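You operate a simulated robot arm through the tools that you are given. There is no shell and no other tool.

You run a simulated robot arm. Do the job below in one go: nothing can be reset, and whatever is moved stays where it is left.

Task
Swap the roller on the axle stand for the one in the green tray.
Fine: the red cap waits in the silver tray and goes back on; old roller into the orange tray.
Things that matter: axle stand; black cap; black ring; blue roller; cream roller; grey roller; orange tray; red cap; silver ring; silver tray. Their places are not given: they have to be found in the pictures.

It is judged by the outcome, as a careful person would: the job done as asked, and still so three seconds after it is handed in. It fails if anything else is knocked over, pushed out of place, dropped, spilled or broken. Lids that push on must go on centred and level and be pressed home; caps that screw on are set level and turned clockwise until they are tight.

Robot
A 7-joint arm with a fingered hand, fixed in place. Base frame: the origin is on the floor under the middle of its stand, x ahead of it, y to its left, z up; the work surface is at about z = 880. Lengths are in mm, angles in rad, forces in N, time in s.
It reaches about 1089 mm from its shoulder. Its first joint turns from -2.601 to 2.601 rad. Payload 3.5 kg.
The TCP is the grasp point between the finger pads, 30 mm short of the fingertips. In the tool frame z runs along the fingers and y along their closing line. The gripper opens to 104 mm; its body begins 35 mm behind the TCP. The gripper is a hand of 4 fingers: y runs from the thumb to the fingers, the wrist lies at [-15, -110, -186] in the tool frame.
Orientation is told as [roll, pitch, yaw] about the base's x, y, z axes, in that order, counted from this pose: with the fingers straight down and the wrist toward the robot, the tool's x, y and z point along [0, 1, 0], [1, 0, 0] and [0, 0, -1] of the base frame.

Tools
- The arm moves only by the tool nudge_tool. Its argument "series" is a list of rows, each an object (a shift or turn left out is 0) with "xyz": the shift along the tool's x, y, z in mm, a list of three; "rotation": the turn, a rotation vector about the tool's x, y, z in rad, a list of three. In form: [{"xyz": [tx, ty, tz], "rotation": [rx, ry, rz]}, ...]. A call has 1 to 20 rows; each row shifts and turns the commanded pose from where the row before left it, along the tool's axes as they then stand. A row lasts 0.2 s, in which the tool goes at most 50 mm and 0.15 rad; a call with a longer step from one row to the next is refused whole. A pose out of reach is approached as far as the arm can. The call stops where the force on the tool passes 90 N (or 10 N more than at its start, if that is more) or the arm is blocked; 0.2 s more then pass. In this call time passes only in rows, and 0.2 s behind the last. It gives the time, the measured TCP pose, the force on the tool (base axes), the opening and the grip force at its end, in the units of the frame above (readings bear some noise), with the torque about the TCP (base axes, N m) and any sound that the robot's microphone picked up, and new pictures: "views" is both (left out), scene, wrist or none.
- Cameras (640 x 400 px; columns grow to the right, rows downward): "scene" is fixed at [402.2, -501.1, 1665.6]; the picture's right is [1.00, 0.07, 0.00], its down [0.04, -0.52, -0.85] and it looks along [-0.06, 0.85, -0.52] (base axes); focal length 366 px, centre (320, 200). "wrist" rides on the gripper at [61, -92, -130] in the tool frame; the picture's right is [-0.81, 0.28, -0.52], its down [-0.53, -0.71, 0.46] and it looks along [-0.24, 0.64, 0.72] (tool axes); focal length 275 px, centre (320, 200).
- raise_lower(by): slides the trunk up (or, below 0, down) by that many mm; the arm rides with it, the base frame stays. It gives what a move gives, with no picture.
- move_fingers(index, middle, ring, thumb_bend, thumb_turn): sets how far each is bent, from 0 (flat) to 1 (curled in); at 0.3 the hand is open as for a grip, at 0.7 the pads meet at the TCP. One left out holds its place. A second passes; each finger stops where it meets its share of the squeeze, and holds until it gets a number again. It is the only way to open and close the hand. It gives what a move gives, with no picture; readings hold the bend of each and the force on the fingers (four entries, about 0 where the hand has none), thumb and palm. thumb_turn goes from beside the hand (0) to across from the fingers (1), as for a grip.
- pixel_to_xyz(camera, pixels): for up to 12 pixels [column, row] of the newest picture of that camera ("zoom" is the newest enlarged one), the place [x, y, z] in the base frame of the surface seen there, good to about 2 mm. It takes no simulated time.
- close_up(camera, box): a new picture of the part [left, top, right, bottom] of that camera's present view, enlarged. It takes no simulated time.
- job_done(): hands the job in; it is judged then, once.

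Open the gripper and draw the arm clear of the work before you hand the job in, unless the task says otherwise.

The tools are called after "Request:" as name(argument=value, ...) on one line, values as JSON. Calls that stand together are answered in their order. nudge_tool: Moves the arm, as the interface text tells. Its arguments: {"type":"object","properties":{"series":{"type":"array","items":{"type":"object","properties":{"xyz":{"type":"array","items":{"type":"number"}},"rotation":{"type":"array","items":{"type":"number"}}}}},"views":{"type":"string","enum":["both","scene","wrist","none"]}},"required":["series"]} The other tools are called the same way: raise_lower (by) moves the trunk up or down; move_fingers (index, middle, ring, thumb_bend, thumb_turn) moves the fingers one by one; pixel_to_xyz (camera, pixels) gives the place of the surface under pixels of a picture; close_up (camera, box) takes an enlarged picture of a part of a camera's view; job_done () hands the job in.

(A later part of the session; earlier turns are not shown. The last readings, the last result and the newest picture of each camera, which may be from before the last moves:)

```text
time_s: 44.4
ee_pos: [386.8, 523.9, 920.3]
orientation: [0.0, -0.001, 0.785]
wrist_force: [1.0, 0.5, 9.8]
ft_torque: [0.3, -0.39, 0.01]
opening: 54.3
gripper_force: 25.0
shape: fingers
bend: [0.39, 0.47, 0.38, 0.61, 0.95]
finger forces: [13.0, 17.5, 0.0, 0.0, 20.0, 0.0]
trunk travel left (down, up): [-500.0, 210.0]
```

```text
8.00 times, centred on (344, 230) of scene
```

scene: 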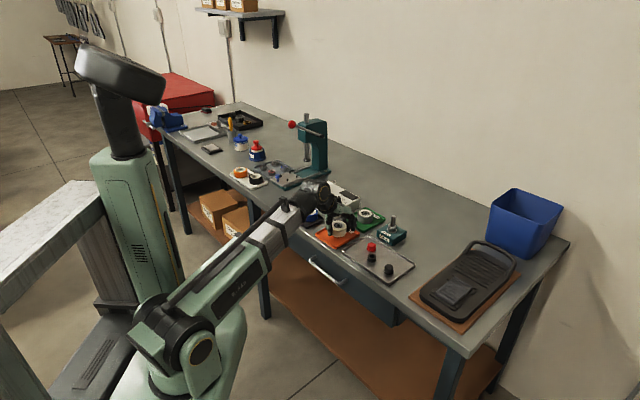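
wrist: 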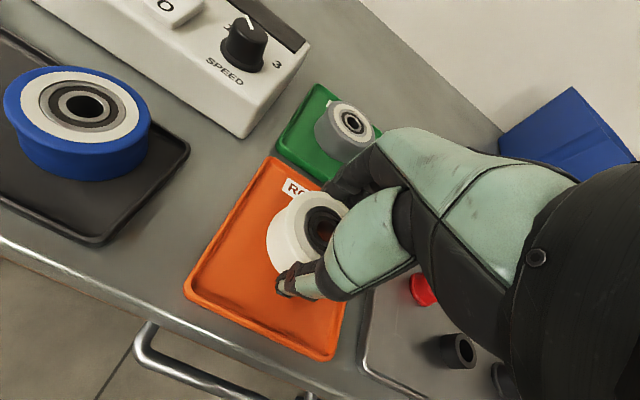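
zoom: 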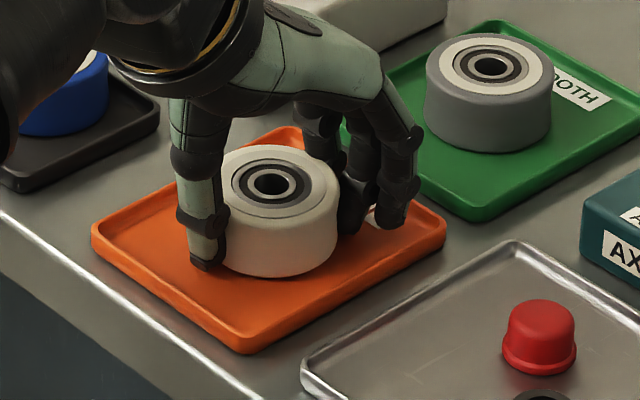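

Upward force 9.8 N with the middle finger loaded. I check if the roller top is at the resting height (≈915).

Request:
pixel_to_xyz(camera="zoom", pixels=[[230, 175], [330, 195], [270, 152], [275, 218], [350, 225], [285, 270], [205, 262], [270, 290]])

```text
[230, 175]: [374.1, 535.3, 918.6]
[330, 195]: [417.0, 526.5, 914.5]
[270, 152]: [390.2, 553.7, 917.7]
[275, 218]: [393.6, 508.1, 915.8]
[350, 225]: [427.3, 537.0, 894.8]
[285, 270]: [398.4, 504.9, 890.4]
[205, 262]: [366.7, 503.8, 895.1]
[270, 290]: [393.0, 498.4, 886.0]
```

The finger-side edge rests on the tray (914.5) with the thumb side ~3 mm up. I ease up 1 mm and relax the grip so it settles flat.

Request:
nudge_tool(series=[{"xyz": [0, 0, -1]}], views="none")

Request:
move_fingers(index=0.41, middle=0.46, thumb_bend=0.6)

Request:
move_fingers(index=0.36, middle=0.38, thumb_bend=0.5)

Request:
close_up(camera="scene", box=[304, 205, 384, 255])

```text
time_s: 44.8
ee_pos: [386.4, 525.4, 920.2]
orientation: [-0.001, 0.001, 0.786]
wrist_force: [0.0, 2.2, 4.6]
ft_torque: [0.19, -0.21, 0.05]
opening: 54.5
gripper_force: 23.0
shape: fingers
bend: [0.39, 0.47, 0.38, 0.62, 0.95]
finger forces: [13.1, 12.7, 0.0, 0.1, 19.9, 0.0]
trunk travel left (down, up): [-500.0, 210.0]
```

```text
time_s: 45.8
ee_pos: [386.6, 525.7, 921.0]
orientation: [0.001, 0.002, 0.787]
wrist_force: [0.5, 0.5, -1.0]
ft_torque: [0.01, 0.0, -0.01]
opening: 58.5
gripper_force: 3.1
shape: fingers
bend: [0.39, 0.45, 0.38, 0.57, 0.97]
finger forces: [2.0, 1.4, 0.0, 0.0, 3.1, 0.0]
trunk travel left (down, up): [-500.0, 210.0]
```

```text
time_s: 46.8
ee_pos: [386.6, 524.3, 920.5]
orientation: [0.0, 0.0, 0.785]
wrist_force: [0.4, 0.7, 0.2]
ft_torque: [0.04, -0.01, 0.02]
opening: 69.6
gripper_force: 0.2
shape: fingers
bend: [0.36, 0.38, 0.38, 0.5, 0.97]
finger forces: [0.0, 0.0, 0.0, 0.1, 0.0, 0.1]
trunk travel left (down, up): [-500.0, 210.0]
```

```text
8.00 times, centred on (344, 230) of scene
```

zoom: 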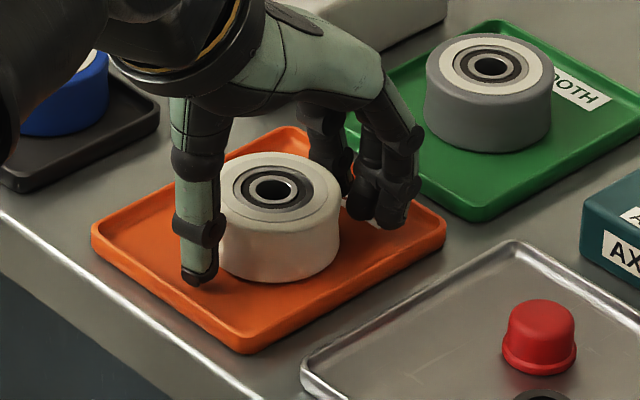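

The cream roller now lies flat in the orange tray. I rise straight up slowly.

Request:
nudge_tool(series=[{"xyz": [0, 0, -6]}, {"xyz": [0, 0, -10]}, {"xyz": [0, 0, -15]}, {"xyz": [0, 0, -30]}, {"xyz": [0, 0, -40]}, {"xyz": [0, 0, -20]}], views="both")

Request:
close_up(camera="scene", box=[304, 195, 416, 265])

```text
time_s: 48.2
ee_pos: [388.1, 525.3, 1042.5]
orientation: [0.001, -0.001, 0.784]
wrist_force: [0.2, 0.1, -0.1]
ft_torque: [-0.02, 0.01, 0.01]
opening: 69.7
gripper_force: 0.0
shape: fingers
bend: [0.36, 0.38, 0.38, 0.5, 0.97]
finger forces: [0.1, 0.0, 0.1, 0.1, 0.0, 0.0]
trunk travel left (down, up): [-500.0, 210.0]
```

scene: 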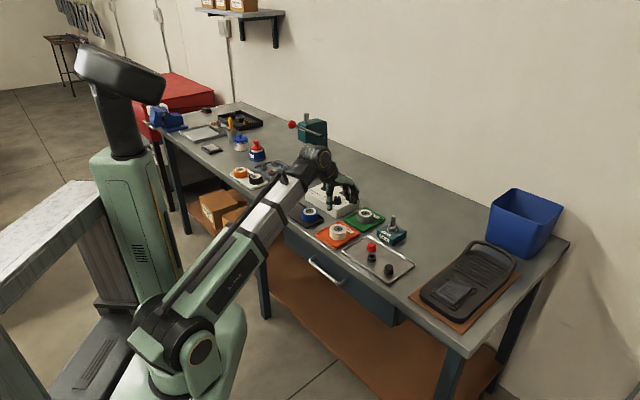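
wrist: 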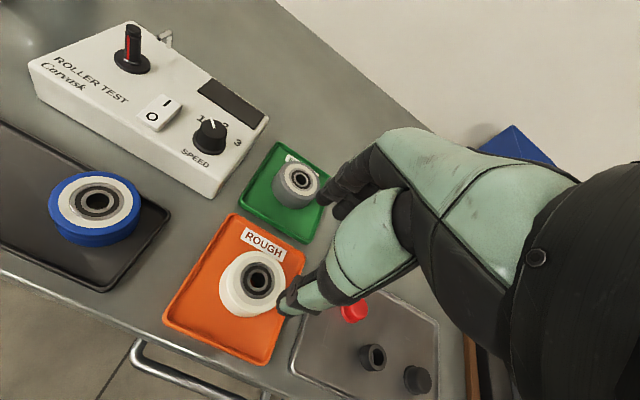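

```text
5.71 times, centred on (360, 230) of scene
```

zoom: 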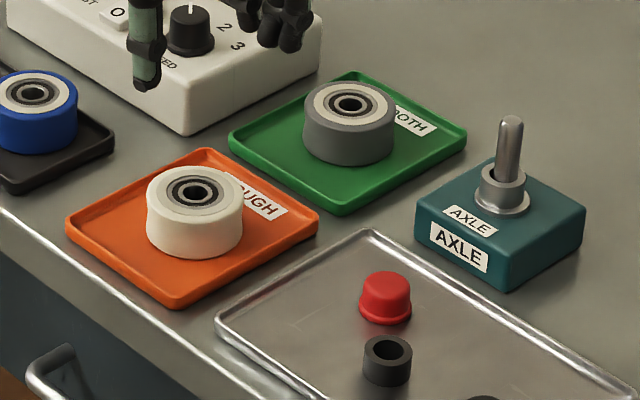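

Cream roller done. Now I measure the grey roller's bore (350, 104) and the green tray's corners.

Request:
close_up(camera="scene", box=[340, 200, 388, 230])

Request:
pixel_to_xyz(camera="zoom", pixels=[[230, 130], [330, 140], [280, 98], [280, 172], [260, 132], [303, 138], [281, 122], [281, 150], [30, 195], [535, 195], [275, 50], [265, 350]])

Request:
close_up(camera="wrist", box=[230, 140, 342, 210])

Request:
pixel_to_xyz(camera="zoom", pixels=[[355, 225], [400, 225], [380, 200], [405, 255], [435, 225], [390, 180], [345, 195], [425, 275]])

```text
13.33 times, centred on (364, 215) of scene
```

zoom: 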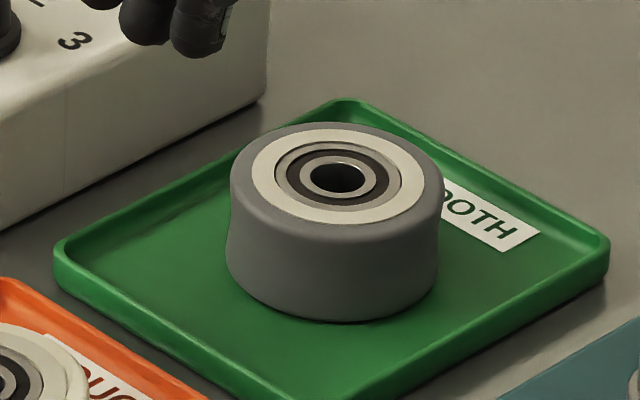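

```text
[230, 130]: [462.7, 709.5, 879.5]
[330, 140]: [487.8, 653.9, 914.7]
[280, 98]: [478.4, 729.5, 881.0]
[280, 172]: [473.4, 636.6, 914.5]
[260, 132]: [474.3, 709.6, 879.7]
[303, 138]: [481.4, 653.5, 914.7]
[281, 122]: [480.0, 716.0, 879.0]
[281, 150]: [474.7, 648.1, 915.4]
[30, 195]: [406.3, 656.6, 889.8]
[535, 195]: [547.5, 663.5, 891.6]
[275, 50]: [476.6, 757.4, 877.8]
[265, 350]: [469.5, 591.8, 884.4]
```

```text
5.71 times, centred on (286, 175) of wrist
```

zoom: 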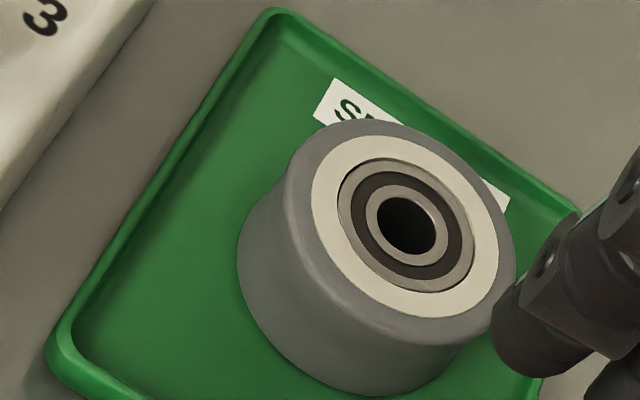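

```text
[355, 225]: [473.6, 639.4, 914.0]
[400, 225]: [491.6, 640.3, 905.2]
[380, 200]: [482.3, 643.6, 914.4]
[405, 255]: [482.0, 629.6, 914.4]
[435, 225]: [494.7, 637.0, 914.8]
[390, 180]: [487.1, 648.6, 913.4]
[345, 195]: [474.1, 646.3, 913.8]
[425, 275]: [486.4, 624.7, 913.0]
```

I redo the scene zoom and sample the grey roller's face symmetrically around the bore at (339, 177).

Request:
close_up(camera="scene", box=[340, 200, 388, 230])

Request:
pixel_to_xyz(camera="zoom", pixels=[[255, 172], [423, 182], [338, 130], [337, 222], [282, 175], [396, 180], [338, 147], [338, 204], [60, 250], [340, 103], [605, 245], [250, 395]])

```text
13.33 times, centred on (364, 215) of scene
```

zoom: 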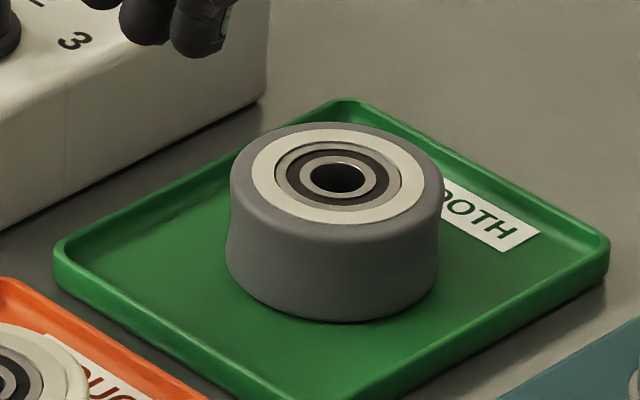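

```text
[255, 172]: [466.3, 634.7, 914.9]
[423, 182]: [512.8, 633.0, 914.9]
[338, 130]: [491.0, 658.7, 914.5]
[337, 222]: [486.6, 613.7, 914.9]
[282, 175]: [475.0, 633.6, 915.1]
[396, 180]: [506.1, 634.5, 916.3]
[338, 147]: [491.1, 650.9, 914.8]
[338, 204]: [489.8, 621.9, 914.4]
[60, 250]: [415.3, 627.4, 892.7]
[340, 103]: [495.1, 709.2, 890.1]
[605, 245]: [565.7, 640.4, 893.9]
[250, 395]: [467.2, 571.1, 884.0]
```

Grey roller centre ≈ (489.5, 636.3), resting z 884.5–915; green tray corners ≈ (415,627), (495,709), (566,640), (483,556). A yaw of 0.2 puts the closing line along the tray's long diagonal, giving most finger room; I preshape (ring flat) and move above it.

Request:
move_fingers(index=0.3, middle=0.3, ring=0.05, thumb_bend=0.46)

Request:
nudge_tool(series=[{"rotation": [0, 0, 0.146]}, {"rotation": [0, 0, 0.146]}, {"rotation": [0, 0, 0.146]}, {"rotation": [0, 0, 0.146]}, {"xyz": [17.2, 21.9, 0]}, {"xyz": [17.2, 21.9, 0]}, {"xyz": [17.2, 21.9, 0]}, {"xyz": [17.2, 21.9, 0]}, {"xyz": [17.2, 21.9, 0]}], views="both")

Request:
close_up(camera="scene", box=[320, 165, 416, 225])

```text
time_s: 49.2
ee_pos: [386.9, 523.6, 1041.8]
orientation: [-0.001, 0.001, 0.787]
wrist_force: [0.6, 0.2, 1.1]
ft_torque: [0.02, 0.0, 0.01]
opening: 82.4
gripper_force: 0.2
shape: fingers
bend: [0.3, 0.3, 0.05, 0.46, 0.97]
finger forces: [0.1, 0.0, 0.0, 0.1, 0.0, 0.0]
trunk travel left (down, up): [-500.0, 210.0]
```

```text
time_s: 51.2
ee_pos: [477.6, 630.7, 1040.5]
orientation: [0.0, -0.001, 0.201]
wrist_force: [0.0, 0.0, -1.3]
ft_torque: [0.0, 0.0, -0.01]
opening: 82.4
gripper_force: 0.1
shape: fingers
bend: [0.3, 0.3, 0.05, 0.46, 0.97]
finger forces: [0.0, 0.0, 0.1, 0.1, 0.0, 0.0]
trunk travel left (down, up): [-500.0, 210.0]
```

scene: 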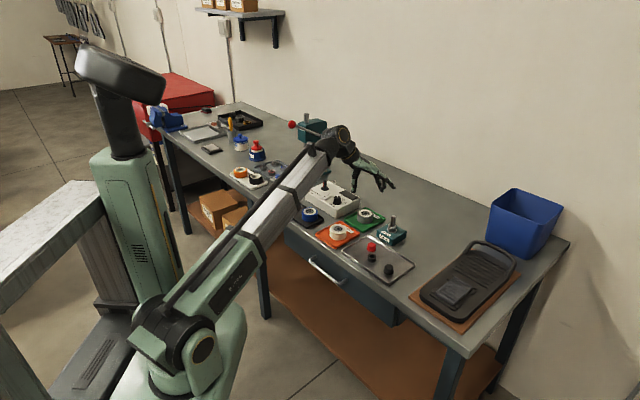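
wrist: 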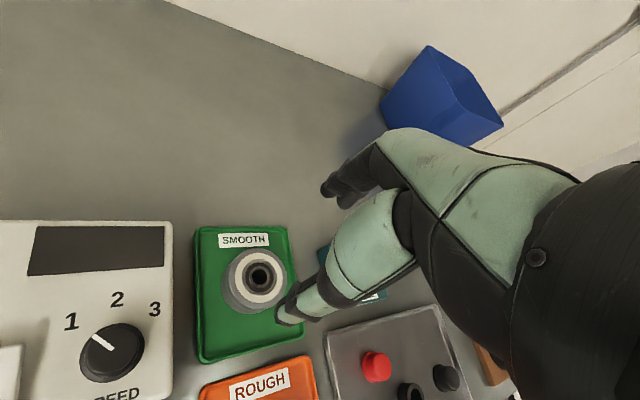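

```text
6.67 times, centred on (368, 195) of scene
```

zoom: 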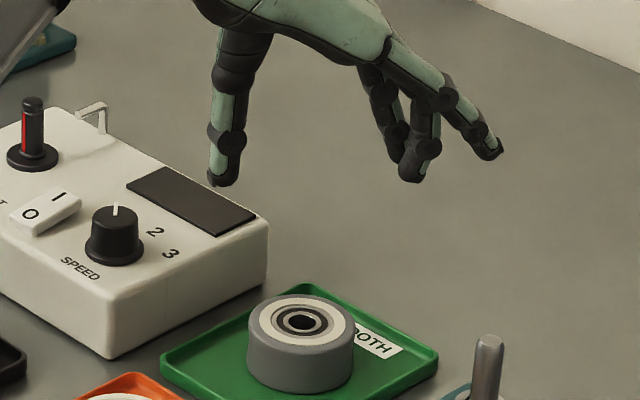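

I check the control box's right corner (266, 262), knob heights, the flat ring fingertip (495, 152) and re-measure the roller from the wrist view.

Request:
pixel_to_xyz(camera="zoom", pixels=[[264, 255], [110, 340], [262, 228], [115, 210], [32, 103], [497, 152], [470, 120], [222, 180], [412, 175], [300, 310], [275, 318], [330, 322]])

Request:
close_up(camera="wrist", box=[190, 220, 318, 300])

Request:
pixel_to_xyz(camera="zoom", pixels=[[215, 300], [480, 300], [350, 160], [330, 435], [280, 285], [420, 285], [345, 215], [345, 355], [50, 60], [480, 40], [90, 380], [520, 330]])

```text
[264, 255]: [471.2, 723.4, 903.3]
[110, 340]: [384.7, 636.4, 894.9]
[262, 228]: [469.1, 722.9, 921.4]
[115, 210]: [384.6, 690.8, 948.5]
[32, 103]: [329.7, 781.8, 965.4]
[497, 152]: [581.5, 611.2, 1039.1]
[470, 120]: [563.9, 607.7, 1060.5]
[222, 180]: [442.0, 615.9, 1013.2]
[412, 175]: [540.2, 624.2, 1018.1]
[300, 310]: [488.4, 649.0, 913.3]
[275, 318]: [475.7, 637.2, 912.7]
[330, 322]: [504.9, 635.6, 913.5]
```

```text
5.00 times, centred on (254, 260) of wrist
```

zoom: 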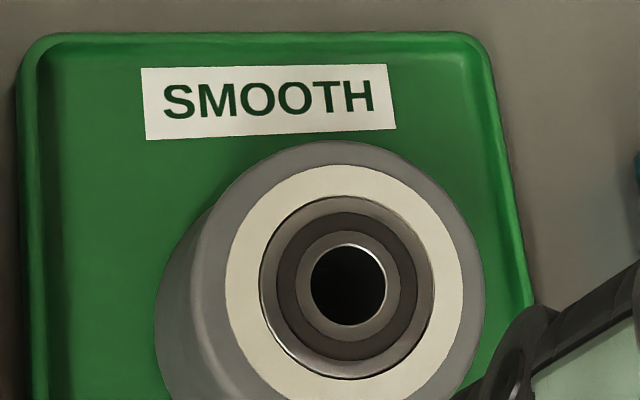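

```text
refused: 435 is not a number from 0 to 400
```

I sample the roller's bearing ring from the wrist zoom within bounds.

Request:
pixel_to_xyz(camera="zoom", pixels=[[230, 285], [460, 285], [350, 170], [265, 285], [428, 285], [346, 202], [346, 372], [295, 245], [395, 325], [395, 245], [295, 325], [40, 50]])

```text
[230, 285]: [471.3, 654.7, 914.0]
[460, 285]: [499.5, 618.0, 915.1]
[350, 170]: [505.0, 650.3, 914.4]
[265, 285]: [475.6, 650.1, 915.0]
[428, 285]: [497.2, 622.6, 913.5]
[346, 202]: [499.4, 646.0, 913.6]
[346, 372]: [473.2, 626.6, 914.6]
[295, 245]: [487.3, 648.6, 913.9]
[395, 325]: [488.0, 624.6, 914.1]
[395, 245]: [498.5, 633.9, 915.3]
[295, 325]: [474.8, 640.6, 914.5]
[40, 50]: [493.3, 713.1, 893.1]
```

Wrist view gives (486.5, 636.5), scene (490, 636.3); I take (488, 636.4), so the TCP is already well placed. I lower 85 mm first and check.

Request:
nudge_tool(series=[{"xyz": [0, 0, 25]}, {"xyz": [0, 0, 25]}, {"xyz": [0, 0, 20]}, {"xyz": [0, 0, 15]}], views="none")

Request:
close_up(camera="scene", box=[328, 185, 408, 235])

Request:
close_up(camera="wrist", box=[210, 150, 402, 270])

```text
time_s: 52.2
ee_pos: [476.3, 629.6, 956.9]
orientation: [0.001, 0.001, 0.201]
wrist_force: [0.0, -0.2, 0.0]
ft_torque: [0.03, -0.03, -0.01]
opening: 82.7
gripper_force: 0.1
shape: fingers
bend: [0.3, 0.3, 0.05, 0.46, 0.97]
finger forces: [0.1, 0.0, 0.0, 0.0, 0.0, 0.0]
trunk travel left (down, up): [-500.0, 210.0]
```

```text
8.00 times, centred on (368, 210) of scene
```

zoom: 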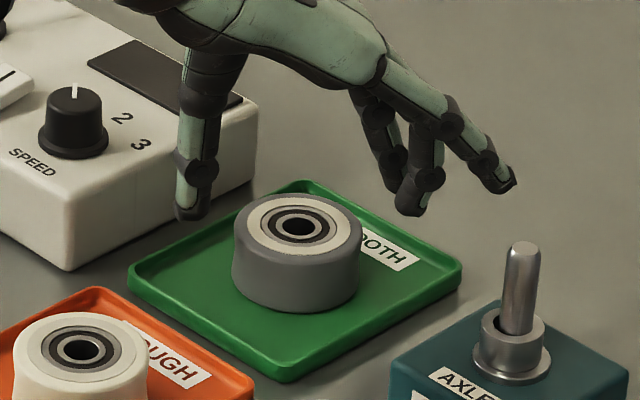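

```text
3.33 times, centred on (306, 210) of wrist
```

zoom: 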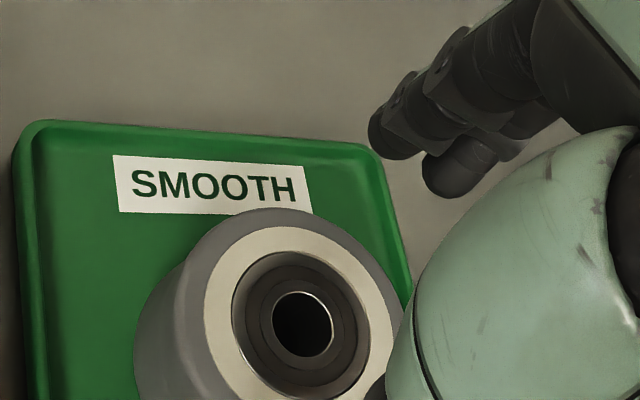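

I measure the tips in the scene zoom against the roller.

Request:
close_up(camera="scene", box=[328, 185, 408, 235])

Request:
pixel_to_xyz(camera="zoom", pixels=[[205, 205], [190, 215], [200, 190], [405, 200], [412, 212], [385, 185], [500, 188], [240, 215], [355, 225], [298, 198], [298, 250], [430, 180]])

```text
8.00 times, centred on (368, 210) of scene
```

zoom: 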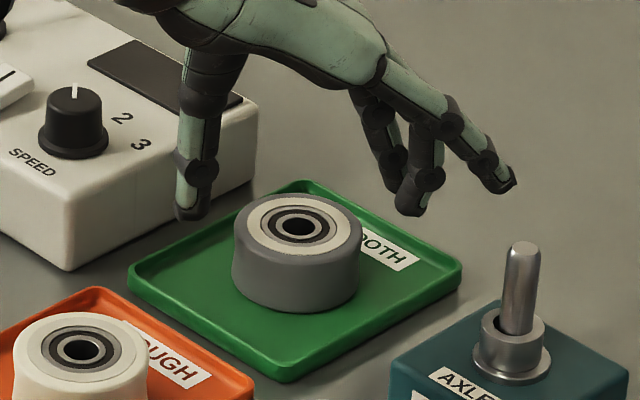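

```text
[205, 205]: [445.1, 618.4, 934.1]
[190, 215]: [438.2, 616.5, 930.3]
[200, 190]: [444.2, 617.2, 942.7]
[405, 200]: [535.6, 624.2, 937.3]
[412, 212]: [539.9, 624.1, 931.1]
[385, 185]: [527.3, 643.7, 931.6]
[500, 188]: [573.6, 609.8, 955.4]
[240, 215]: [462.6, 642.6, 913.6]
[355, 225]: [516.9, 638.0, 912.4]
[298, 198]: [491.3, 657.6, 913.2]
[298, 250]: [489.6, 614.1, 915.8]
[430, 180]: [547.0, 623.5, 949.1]
```

Gaps to the roller are ~11 mm (thumb) and ~8 mm (fingers), but the fingertips would be close to the tray wall, so I narrow slightly before lowering the next 22 mm.

Request:
move_fingers(index=0.335, middle=0.335, thumb_bend=0.49)

Request:
nudge_tool(series=[{"xyz": [0, 0, 8]}, {"xyz": [0, 0, 8]}, {"xyz": [0, 0, 8]}], views="none")

Request:
close_up(camera="scene", box=[336, 195, 400, 235])

Request:
close_up(camera="wrist", box=[210, 150, 402, 270])

```text
time_s: 53.2
ee_pos: [476.7, 629.7, 957.5]
orientation: [0.001, 0.001, 0.201]
wrist_force: [0.2, -0.2, 0.8]
ft_torque: [0.01, -0.01, 0.01]
opening: 75.8
gripper_force: 0.1
shape: fingers
bend: [0.33, 0.33, 0.05, 0.49, 0.97]
finger forces: [0.0, 0.0, 0.1, 0.0, 0.0, 0.0]
trunk travel left (down, up): [-500.0, 210.0]
```

```text
time_s: 54.0
ee_pos: [477.5, 629.7, 932.7]
orientation: [0.0, 0.0, 0.201]
wrist_force: [0.4, 0.2, -0.7]
ft_torque: [0.0, -0.06, -0.02]
opening: 76.0
gripper_force: 0.1
shape: fingers
bend: [0.33, 0.33, 0.05, 0.49, 0.97]
finger forces: [0.1, 0.0, 0.2, 0.0, 0.0, 0.0]
trunk travel left (down, up): [-500.0, 210.0]
```

```text
10.00 times, centred on (368, 215) of scene
```

zoom: 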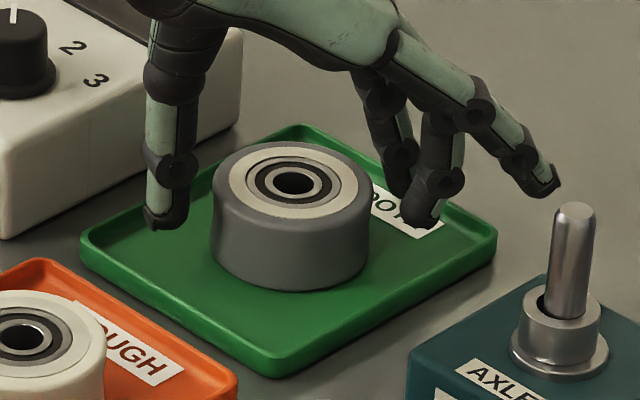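

```text
3.33 times, centred on (306, 210) of wrist
```

zoom: 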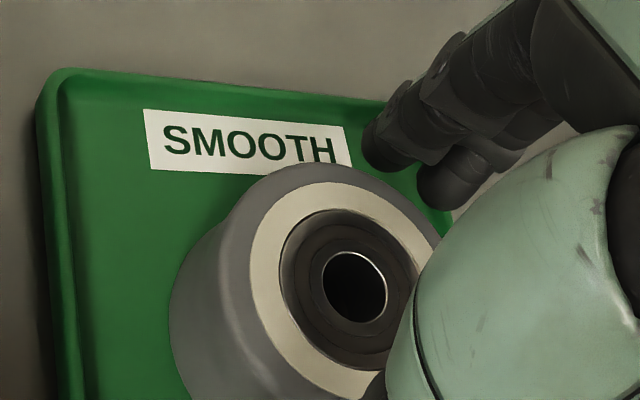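

Clearances look good. I lower the last 13 mm in small steps.

Request:
nudge_tool(series=[{"xyz": [0, 0, 5]}, {"xyz": [0, 0, 4]}, {"xyz": [0, 0, 3.5]}], views="none")

Request:
close_up(camera="scene", box=[336, 195, 400, 235])

```text
time_s: 54.8
ee_pos: [478.2, 630.3, 921.4]
orientation: [-0.001, 0.0, 0.201]
wrist_force: [-0.3, -0.3, -0.6]
ft_torque: [0.02, 0.0, 0.0]
opening: 75.9
gripper_force: 0.0
shape: fingers
bend: [0.33, 0.33, 0.05, 0.49, 0.97]
finger forces: [0.1, 0.1, 0.0, 0.0, 0.0, 0.0]
trunk travel left (down, up): [-500.0, 210.0]
```

```text
10.00 times, centred on (368, 215) of scene
```

zoom: 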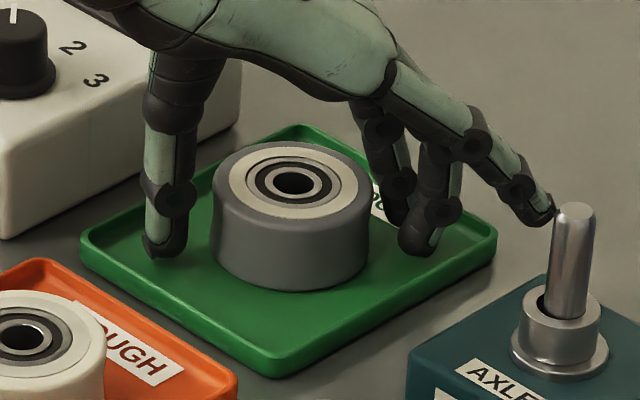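

I check the tip heights before closing.

Request:
pixel_to_xyz(camera="zoom", pixels=[[165, 255], [175, 245], [415, 253], [405, 240], [390, 222], [188, 235], [215, 200], [365, 205], [165, 265], [415, 265]])

```text
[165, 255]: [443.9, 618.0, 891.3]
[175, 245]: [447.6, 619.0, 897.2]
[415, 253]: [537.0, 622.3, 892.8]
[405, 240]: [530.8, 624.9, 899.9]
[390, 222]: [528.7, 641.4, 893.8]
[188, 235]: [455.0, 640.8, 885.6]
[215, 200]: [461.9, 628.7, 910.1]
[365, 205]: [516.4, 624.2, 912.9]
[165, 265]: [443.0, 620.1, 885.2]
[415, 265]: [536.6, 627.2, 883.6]
```

Tips are ~6 mm above the tray floor. I close to contact.

Request:
move_fingers(index=0.38, middle=0.4, thumb_bend=0.56)

Request:
close_up(camera="scene", box=[336, 195, 400, 235])

```text
time_s: 55.8
ee_pos: [477.7, 629.2, 920.8]
orientation: [0.001, 0.0, 0.2]
wrist_force: [1.2, 0.1, -0.1]
ft_torque: [-0.01, -0.01, 0.0]
opening: 62.7
gripper_force: 1.2
shape: fingers
bend: [0.37, 0.4, 0.05, 0.55, 0.97]
finger forces: [1.6, 0.1, 0.1, 0.0, 0.2, 0.0]
trunk travel left (down, up): [-500.0, 210.0]
```

```text
10.00 times, centred on (368, 215) of scene
```

zoom: 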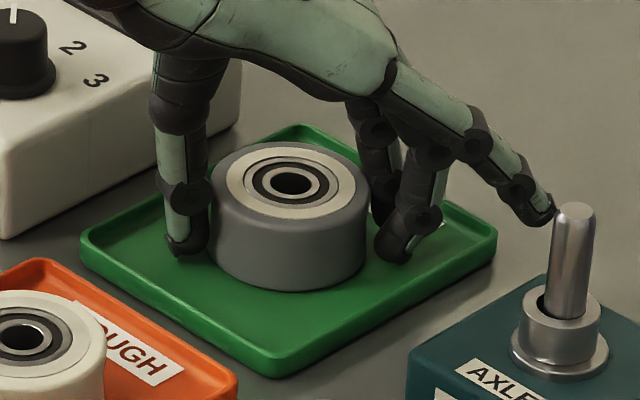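

Index and thumb touch. I squeeze: index 0.46, middle 0.53, thumb 0.73.

Request:
move_fingers(index=0.46, middle=0.53, thumb_bend=0.73)

Request:
close_up(camera="scene", box=[336, 195, 400, 235])

Request:
pixel_to_xyz(camera="zoom", pixels=[[235, 185], [350, 185], [290, 148], [287, 212], [250, 180], [332, 180], [290, 160], [290, 202]])

```text
time_s: 56.8
ee_pos: [477.9, 630.1, 920.3]
orientation: [0.001, -0.001, 0.202]
wrist_force: [0.1, -1.6, 1.7]
ft_torque: [-0.05, -0.03, 0.01]
opening: 57.4
gripper_force: 11.2
shape: fingers
bend: [0.39, 0.47, 0.05, 0.59, 0.97]
finger forces: [6.6, 5.4, 0.0, 0.0, 11.8, 0.0]
trunk travel left (down, up): [-500.0, 210.0]
```

```text
10.00 times, centred on (368, 215) of scene
```

zoom: 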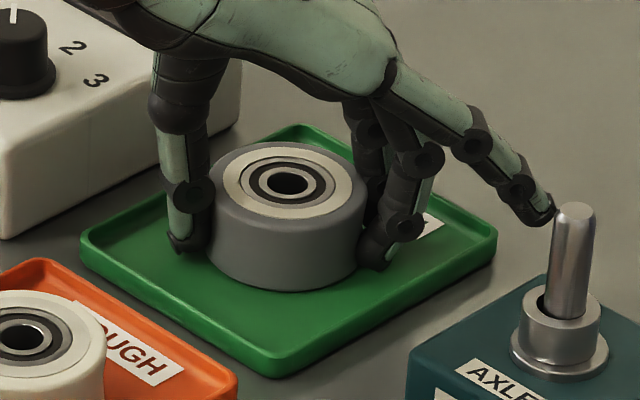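

```text
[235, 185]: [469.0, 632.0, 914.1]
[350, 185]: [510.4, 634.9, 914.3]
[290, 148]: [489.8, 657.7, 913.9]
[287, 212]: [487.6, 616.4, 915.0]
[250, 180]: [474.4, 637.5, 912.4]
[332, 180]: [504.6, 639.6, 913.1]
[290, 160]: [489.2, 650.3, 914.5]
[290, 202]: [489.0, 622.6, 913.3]
```

Still level with 6.6/5.4/11.8 N. I firm the grip and lift 6 mm, then check the level.

Request:
move_fingers(index=0.5, middle=0.57, thumb_bend=0.8)

Request:
nudge_tool(series=[{"xyz": [0, 0, -3]}, {"xyz": [0, 0, -4]}, {"xyz": [0, 0, -4]}], views="none")

Request:
close_up(camera="scene", box=[336, 195, 400, 235])

Request:
pixel_to_xyz(camera="zoom", pixels=[[235, 155], [350, 155], [290, 118], [287, 182], [250, 150], [332, 150], [290, 130], [290, 172]])

```text
time_s: 57.8
ee_pos: [478.2, 630.3, 920.6]
orientation: [0.0, 0.001, 0.201]
wrist_force: [3.0, 0.0, 4.4]
ft_torque: [-0.01, -0.14, 0.04]
opening: 56.3
gripper_force: 14.6
shape: fingers
bend: [0.41, 0.49, 0.05, 0.58, 0.96]
finger forces: [8.5, 8.3, 0.1, 0.0, 12.9, 0.0]
trunk travel left (down, up): [-500.0, 210.0]
```

```text
time_s: 58.6
ee_pos: [477.4, 629.0, 930.7]
orientation: [-0.001, 0.0, 0.2]
wrist_force: [-0.1, -0.8, -1.8]
ft_torque: [-0.01, 0.03, 0.01]
opening: 55.8
gripper_force: 13.4
shape: fingers
bend: [0.42, 0.49, 0.05, 0.58, 0.96]
finger forces: [7.3, 6.0, 0.0, 0.0, 13.6, 0.1]
trunk travel left (down, up): [-500.0, 210.0]
```

```text
10.00 times, centred on (368, 215) of scene
```

zoom: 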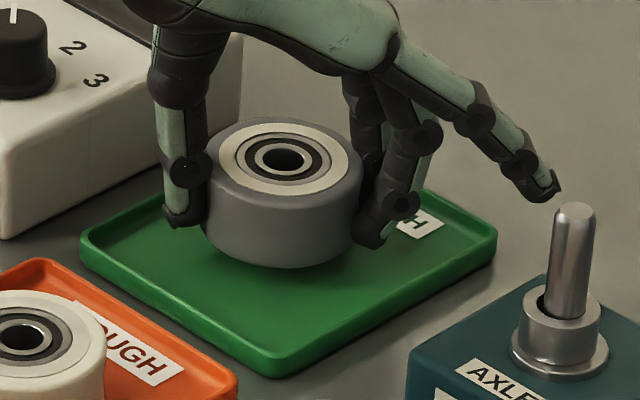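

```text
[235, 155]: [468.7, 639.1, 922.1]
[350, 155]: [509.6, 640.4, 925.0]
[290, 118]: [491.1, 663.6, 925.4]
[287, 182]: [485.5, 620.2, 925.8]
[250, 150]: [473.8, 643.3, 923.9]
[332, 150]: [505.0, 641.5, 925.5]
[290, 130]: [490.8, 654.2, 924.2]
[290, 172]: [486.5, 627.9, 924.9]
```

The roller is up and close to level (thumb side ~2 mm lower). I lift it higher, well above the axle height.

Request:
nudge_tool(series=[{"xyz": [0, 0, -8]}, {"xyz": [0, 0, -14]}, {"xyz": [0, 0, -18]}, {"xyz": [0, 0, -20]}, {"xyz": [0, 0, -20]}, {"xyz": [0, 0, -20]}, {"xyz": [0, 0, -10]}], views="none")

Request:
close_up(camera="scene", box=[336, 165, 400, 205])

```text
time_s: 60.2
ee_pos: [477.7, 629.4, 1040.7]
orientation: [-0.002, 0.0, 0.2]
wrist_force: [-0.8, -0.6, -1.4]
ft_torque: [0.01, 0.04, 0.0]
opening: 55.7
gripper_force: 13.2
shape: fingers
bend: [0.42, 0.49, 0.05, 0.58, 0.96]
finger forces: [7.3, 5.9, 0.0, 0.0, 13.5, 0.1]
trunk travel left (down, up): [-500.0, 210.0]
```

```text
10.00 times, centred on (368, 185) of scene
```

zoom: 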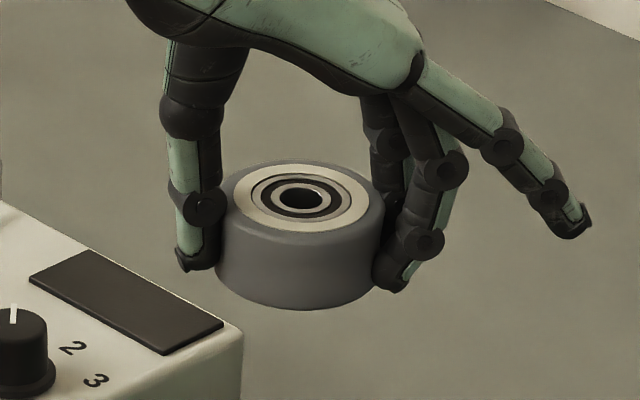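

Held firmly. I carry it to above the axle (TCP ≈ (567.5, 534)), keeping the height.

Request:
nudge_tool(series=[{"xyz": [-8, 5, 0]}, {"xyz": [-14, 8.7, 0]}, {"xyz": [-16, 10, 0]}, {"xyz": [-16, 10, 0]}, {"xyz": [-16, 10, 0]}, {"xyz": [-16, 10, 0]}, {"xyz": [-15, 9.3, 0]}, {"xyz": [-10.4, 6, 0]}], views="both")

Request:
close_up(camera="scene", box=[360, 185, 424, 225])

```text
time_s: 62.0
ee_pos: [567.2, 534.3, 1041.5]
orientation: [-0.001, 0.0, 0.2]
wrist_force: [-0.1, 0.6, -1.6]
ft_torque: [-0.01, 0.0, 0.01]
opening: 56.0
gripper_force: 13.1
shape: fingers
bend: [0.42, 0.49, 0.05, 0.58, 0.96]
finger forces: [7.3, 5.8, 0.0, 0.1, 13.4, 0.0]
trunk travel left (down, up): [-500.0, 210.0]
```

scene: 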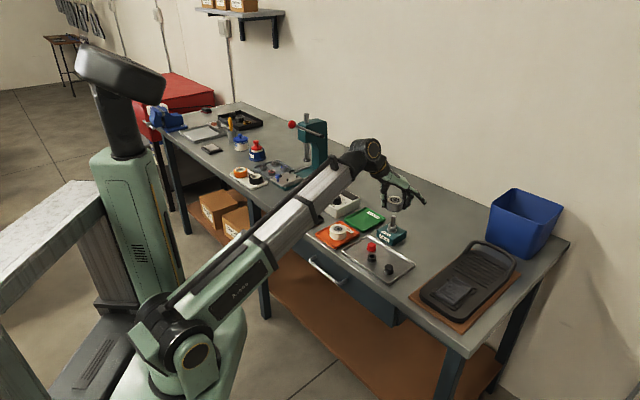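
wrist: 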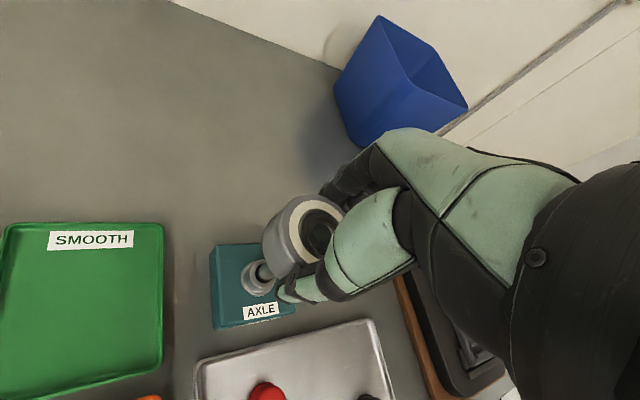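

```text
10.00 times, centred on (392, 205) of scene
```

zoom: 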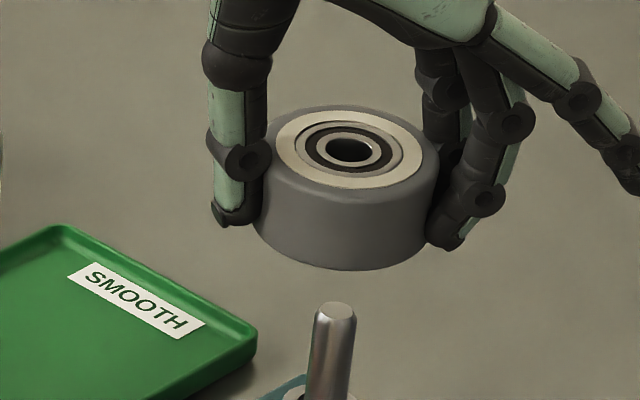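

Good view. I measure the roller face (bore at (349, 152)) and the axle top (336, 308) from the same camera.

Request:
pixel_to_xyz(camera="zoom", pixels=[[284, 146], [415, 156], [350, 113], [348, 186], [306, 148], [400, 155], [350, 125], [349, 178], [336, 306], [322, 310], [350, 309], [336, 315]])

Request:
pixel_to_xyz(camera="zoom", pixels=[[320, 147], [379, 153], [350, 137], [350, 165], [312, 167], [385, 135], [315, 132], [386, 172], [320, 345], [352, 345], [335, 345], [336, 302]])

```text
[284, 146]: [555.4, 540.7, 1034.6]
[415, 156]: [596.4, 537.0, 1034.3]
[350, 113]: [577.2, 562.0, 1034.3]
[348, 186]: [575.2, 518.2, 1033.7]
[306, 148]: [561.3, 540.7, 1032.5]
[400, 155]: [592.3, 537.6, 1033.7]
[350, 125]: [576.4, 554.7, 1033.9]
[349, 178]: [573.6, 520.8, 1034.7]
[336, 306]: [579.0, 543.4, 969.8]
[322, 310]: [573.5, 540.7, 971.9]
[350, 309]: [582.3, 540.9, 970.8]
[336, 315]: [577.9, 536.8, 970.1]
```

```text
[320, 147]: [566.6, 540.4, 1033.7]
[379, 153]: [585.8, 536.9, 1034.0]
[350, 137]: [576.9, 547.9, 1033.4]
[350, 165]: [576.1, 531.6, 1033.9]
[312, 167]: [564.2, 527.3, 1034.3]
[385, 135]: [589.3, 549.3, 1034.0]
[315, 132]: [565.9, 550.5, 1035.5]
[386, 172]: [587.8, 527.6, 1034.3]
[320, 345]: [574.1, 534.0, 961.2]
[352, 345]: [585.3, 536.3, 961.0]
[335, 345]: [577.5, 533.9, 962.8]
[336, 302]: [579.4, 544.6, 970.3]
```

The roller hangs level (all ~1034). Its centre ≈ (576.5, 539), the axle ≈ (578.2, 541). I take tighter zooms to refine the offset.

Request:
close_up(camera="scene", box=[380, 192, 412, 212])

Request:
close_up(camera="scene", box=[380, 210, 412, 230])

```text
16.00 times, centred on (396, 202) of scene
```

zoom: 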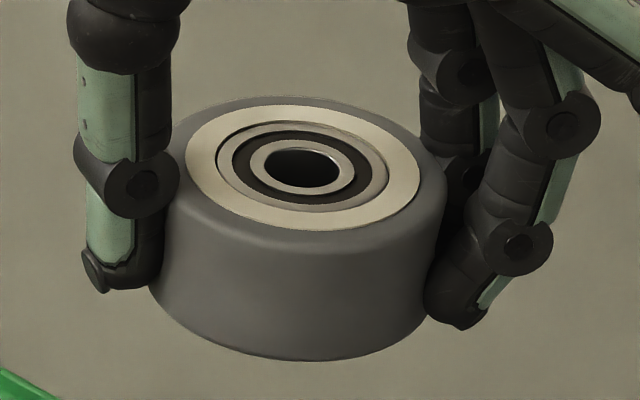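

```text
16.00 times, centred on (396, 220) of scene
```

zoom: 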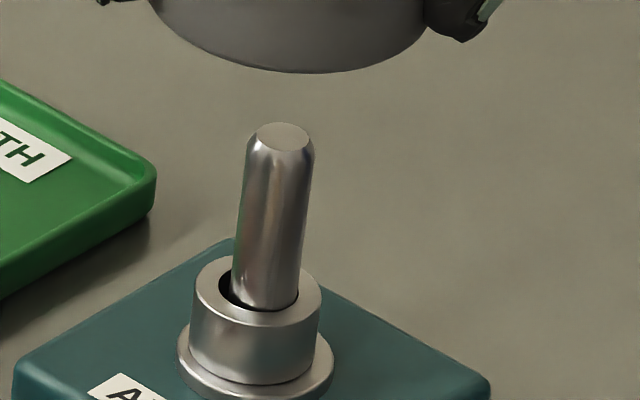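

From the image geometry (bore at scene (394.91, 199.95), axle top at (393.73, 216.03)) the roller must move ≈ +2.6 mm in x and ~0 to +1 in y. I shift, and lower 15 mm for a second check.

Request:
nudge_tool(series=[{"xyz": [0, 2.5, 5]}, {"xyz": [0, 0, 10]}], views="both")

Request:
close_up(camera="scene", box=[380, 197, 412, 217])

Request:
close_up(camera="scene", box=[380, 212, 412, 232])

Request:
close_up(camera="wrist", box=[200, 180, 360, 280])

```text
time_s: 62.6
ee_pos: [569.8, 534.9, 1025.5]
orientation: [0.001, -0.001, 0.201]
wrist_force: [0.3, 0.3, -1.1]
ft_torque: [0.01, 0.01, 0.01]
opening: 55.6
gripper_force: 13.4
shape: fingers
bend: [0.42, 0.49, 0.05, 0.58, 0.96]
finger forces: [7.3, 5.9, 0.0, 0.1, 13.4, 0.1]
trunk travel left (down, up): [-500.0, 210.0]
```

scene: 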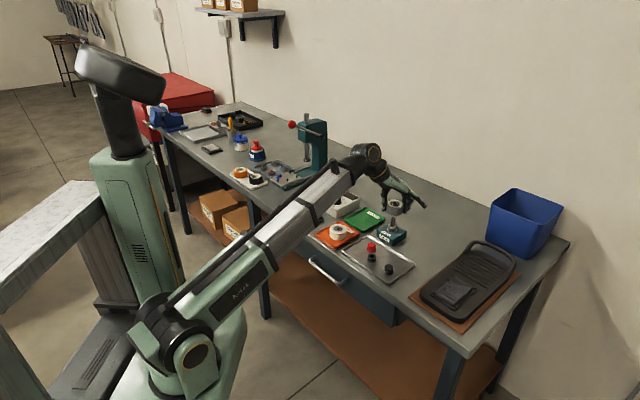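
wrist: 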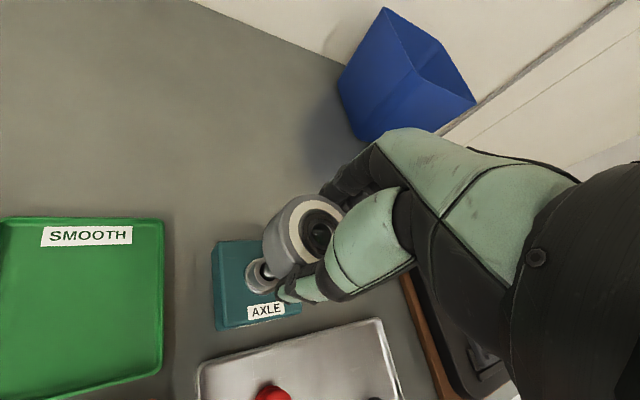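

```text
16.00 times, centred on (396, 207) of scene
```

zoom: 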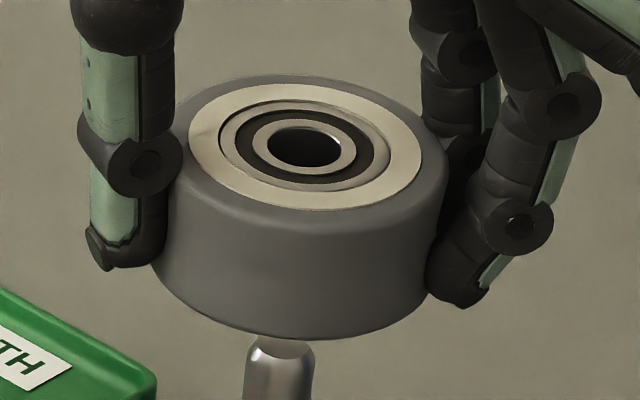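

```text
16.00 times, centred on (396, 222) of scene
```

zoom: 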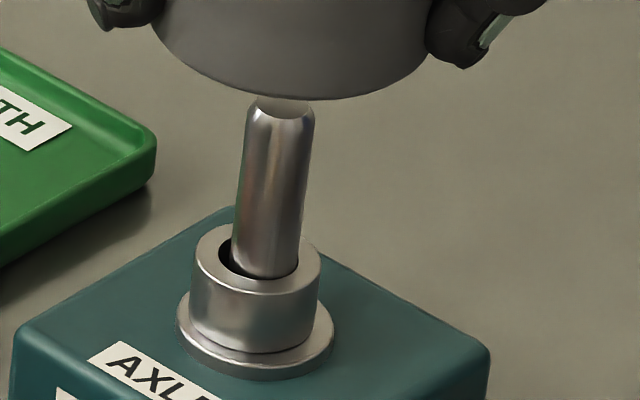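

```text
4.00 times, centred on (280, 230) of wrist
```

zoom: 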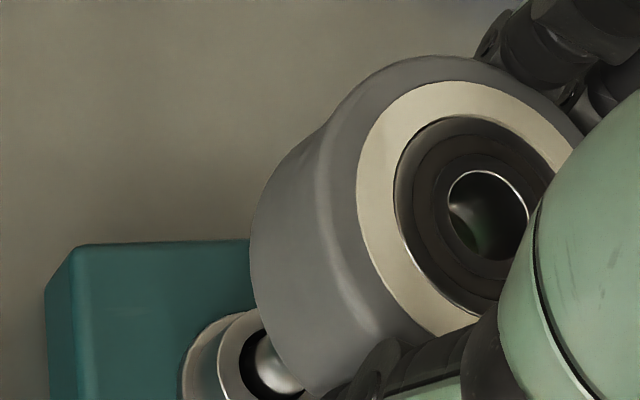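

Aligned in x within ~0.7 mm by image geometry. I sample the roller face and axle with the scene camera again to average out the y estimate.

Request:
close_up(camera="scene", box=[380, 197, 412, 217])

Request:
pixel_to_xyz(camera="zoom", pixels=[[205, 145], [405, 147], [305, 90], [305, 203], [235, 110], [375, 185], [235, 180], [375, 112], [230, 146], [380, 147], [304, 110], [304, 185]])

Request:
close_up(camera="wrist", box=[200, 180, 360, 280])

Request:
pixel_to_xyz(camera="zoom", pixels=[[375, 180], [405, 265], [470, 100], [540, 145], [425, 120], [385, 220], [440, 320], [500, 105]])

```text
16.00 times, centred on (396, 207) of scene
```

zoom: 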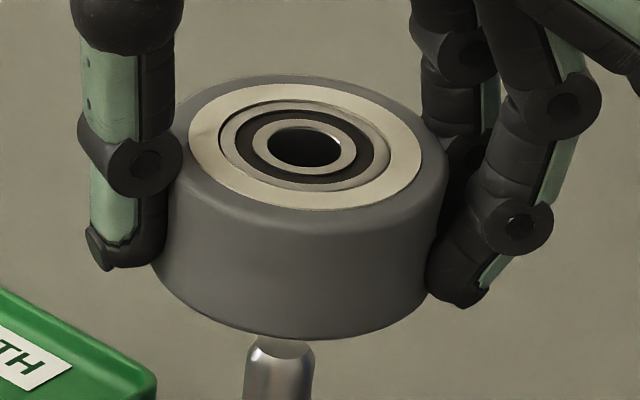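

```text
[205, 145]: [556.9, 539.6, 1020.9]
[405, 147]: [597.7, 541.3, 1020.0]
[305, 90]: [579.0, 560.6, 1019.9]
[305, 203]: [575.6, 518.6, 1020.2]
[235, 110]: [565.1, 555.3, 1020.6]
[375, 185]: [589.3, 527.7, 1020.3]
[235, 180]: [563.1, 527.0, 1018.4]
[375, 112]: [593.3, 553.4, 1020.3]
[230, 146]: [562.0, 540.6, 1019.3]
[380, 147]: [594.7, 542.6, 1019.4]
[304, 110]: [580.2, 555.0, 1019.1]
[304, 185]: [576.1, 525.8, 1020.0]
```

```text
4.00 times, centred on (280, 230) of wrist
```

zoom: 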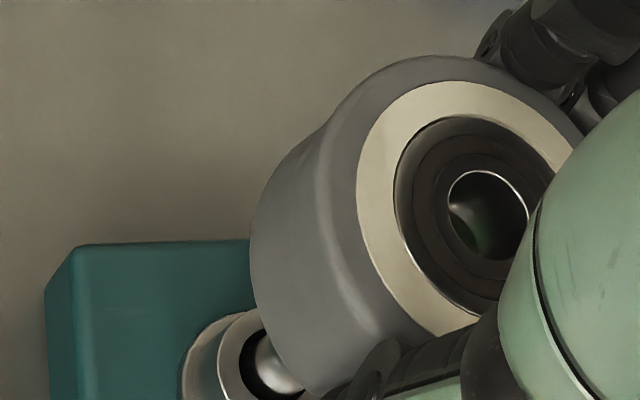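

```text
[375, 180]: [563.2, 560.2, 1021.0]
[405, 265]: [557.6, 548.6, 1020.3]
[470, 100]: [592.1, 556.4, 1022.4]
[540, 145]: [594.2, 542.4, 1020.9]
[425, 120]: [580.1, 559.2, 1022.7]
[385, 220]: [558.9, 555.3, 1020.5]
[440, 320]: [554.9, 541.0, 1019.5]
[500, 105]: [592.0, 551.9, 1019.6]
```

Roller centre now ≈ (577.7, 540.6) against the axle at (578.2, 541). I nudge +0.6 mm and lower toward the axle tip, watching force.

Request:
nudge_tool(series=[{"xyz": [0.2, 0.6, 4]}, {"xyz": [0, 0, 6]}, {"xyz": [0, 0, 5]}], views="none")

Request:
nudge_tool(series=[{"xyz": [0, 0, 1.5]}, {"xyz": [0, 0, 1.5]}], views="none")

Request:
nudge_tool(series=[{"xyz": [0, 0, 1]}, {"xyz": [0, 0, 1]}], views="none")

Request:
close_up(camera="scene", box=[372, 200, 420, 230])

```text
time_s: 63.4
ee_pos: [570.3, 535.3, 1010.7]
orientation: [0.001, -0.001, 0.201]
wrist_force: [-0.3, 0.6, -1.7]
ft_torque: [-0.02, 0.0, -0.01]
opening: 56.0
gripper_force: 13.1
shape: fingers
bend: [0.42, 0.49, 0.05, 0.58, 0.96]
finger forces: [7.3, 5.9, 0.1, 0.1, 13.3, 0.0]
trunk travel left (down, up): [-500.0, 210.0]
```

```text
time_s: 64.0
ee_pos: [570.2, 535.2, 1008.1]
orientation: [-0.001, -0.001, 0.2]
wrist_force: [0.3, -0.9, -0.9]
ft_torque: [-0.03, 0.01, 0.0]
opening: 55.8
gripper_force: 13.3
shape: fingers
bend: [0.42, 0.49, 0.05, 0.58, 0.96]
finger forces: [7.3, 6.0, 0.0, 0.0, 13.3, 0.0]
trunk travel left (down, up): [-500.0, 210.0]
```

```text
time_s: 64.6
ee_pos: [571.1, 536.1, 1007.6]
orientation: [0.0, 0.003, 0.199]
wrist_force: [-0.5, -0.1, -1.1]
ft_torque: [0.0, 0.03, 0.0]
opening: 55.7
gripper_force: 13.5
shape: fingers
bend: [0.42, 0.49, 0.05, 0.58, 0.96]
finger forces: [7.3, 6.0, 0.1, 0.1, 13.3, 0.0]
trunk travel left (down, up): [-500.0, 210.0]
```

```text
13.33 times, centred on (396, 215) of scene
```

zoom: 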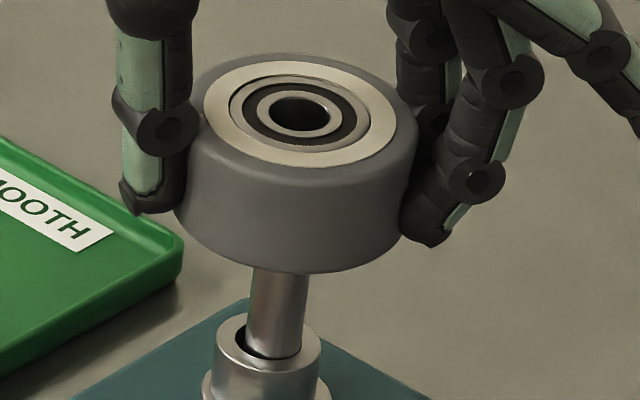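

No contact yet and the bore is on the shaft's axis line (within 0.5 mm). I continue down in small steps.

Request:
nudge_tool(series=[{"xyz": [0, 0.3, 1]}, {"xyz": [0, 0, 1]}], views="none")

Request:
nudge_tool(series=[{"xyz": [0, 0, 1]}, {"xyz": [0, 0, 1]}], views="none")

Request:
nudge_tool(series=[{"xyz": [0, 0, 1]}, {"xyz": [0, 0, 1]}], views="none")

Request:
close_up(camera="scene", box=[372, 200, 420, 230])

```text
time_s: 65.2
ee_pos: [570.6, 537.6, 1005.4]
orientation: [0.0, 0.002, 0.203]
wrist_force: [0.9, 0.4, -0.2]
ft_torque: [-0.03, 0.03, -0.02]
opening: 56.0
gripper_force: 13.4
shape: fingers
bend: [0.42, 0.49, 0.05, 0.58, 0.96]
finger forces: [7.3, 5.9, 0.0, 0.1, 13.3, 0.0]
trunk travel left (down, up): [-500.0, 210.0]
```

```text
time_s: 65.8
ee_pos: [570.9, 535.0, 1001.9]
orientation: [0.002, 0.001, 0.2]
wrist_force: [0.0, 0.7, -0.6]
ft_torque: [0.02, -0.01, -0.01]
opening: 55.6
gripper_force: 13.0
shape: fingers
bend: [0.42, 0.49, 0.05, 0.58, 0.96]
finger forces: [7.3, 5.9, 0.0, 0.0, 13.3, 0.0]
trunk travel left (down, up): [-500.0, 210.0]
```

```text
time_s: 66.4
ee_pos: [569.9, 535.6, 1001.0]
orientation: [0.001, 0.0, 0.201]
wrist_force: [-0.2, -0.3, -1.0]
ft_torque: [0.0, 0.03, 0.0]
opening: 55.6
gripper_force: 13.5
shape: fingers
bend: [0.42, 0.49, 0.05, 0.58, 0.96]
finger forces: [7.4, 6.0, 0.0, 0.1, 13.3, 0.1]
trunk travel left (down, up): [-500.0, 210.0]
```

```text
13.33 times, centred on (396, 215) of scene
```

zoom: 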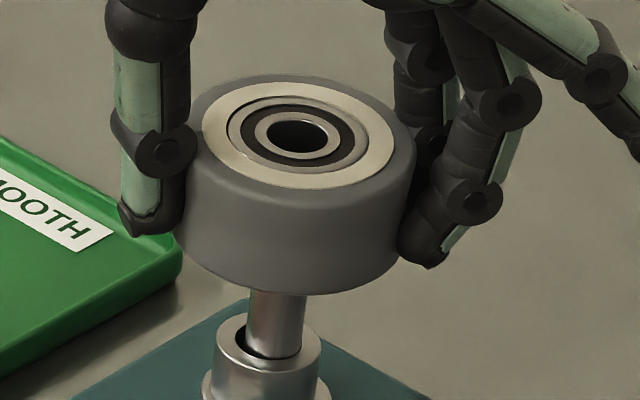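

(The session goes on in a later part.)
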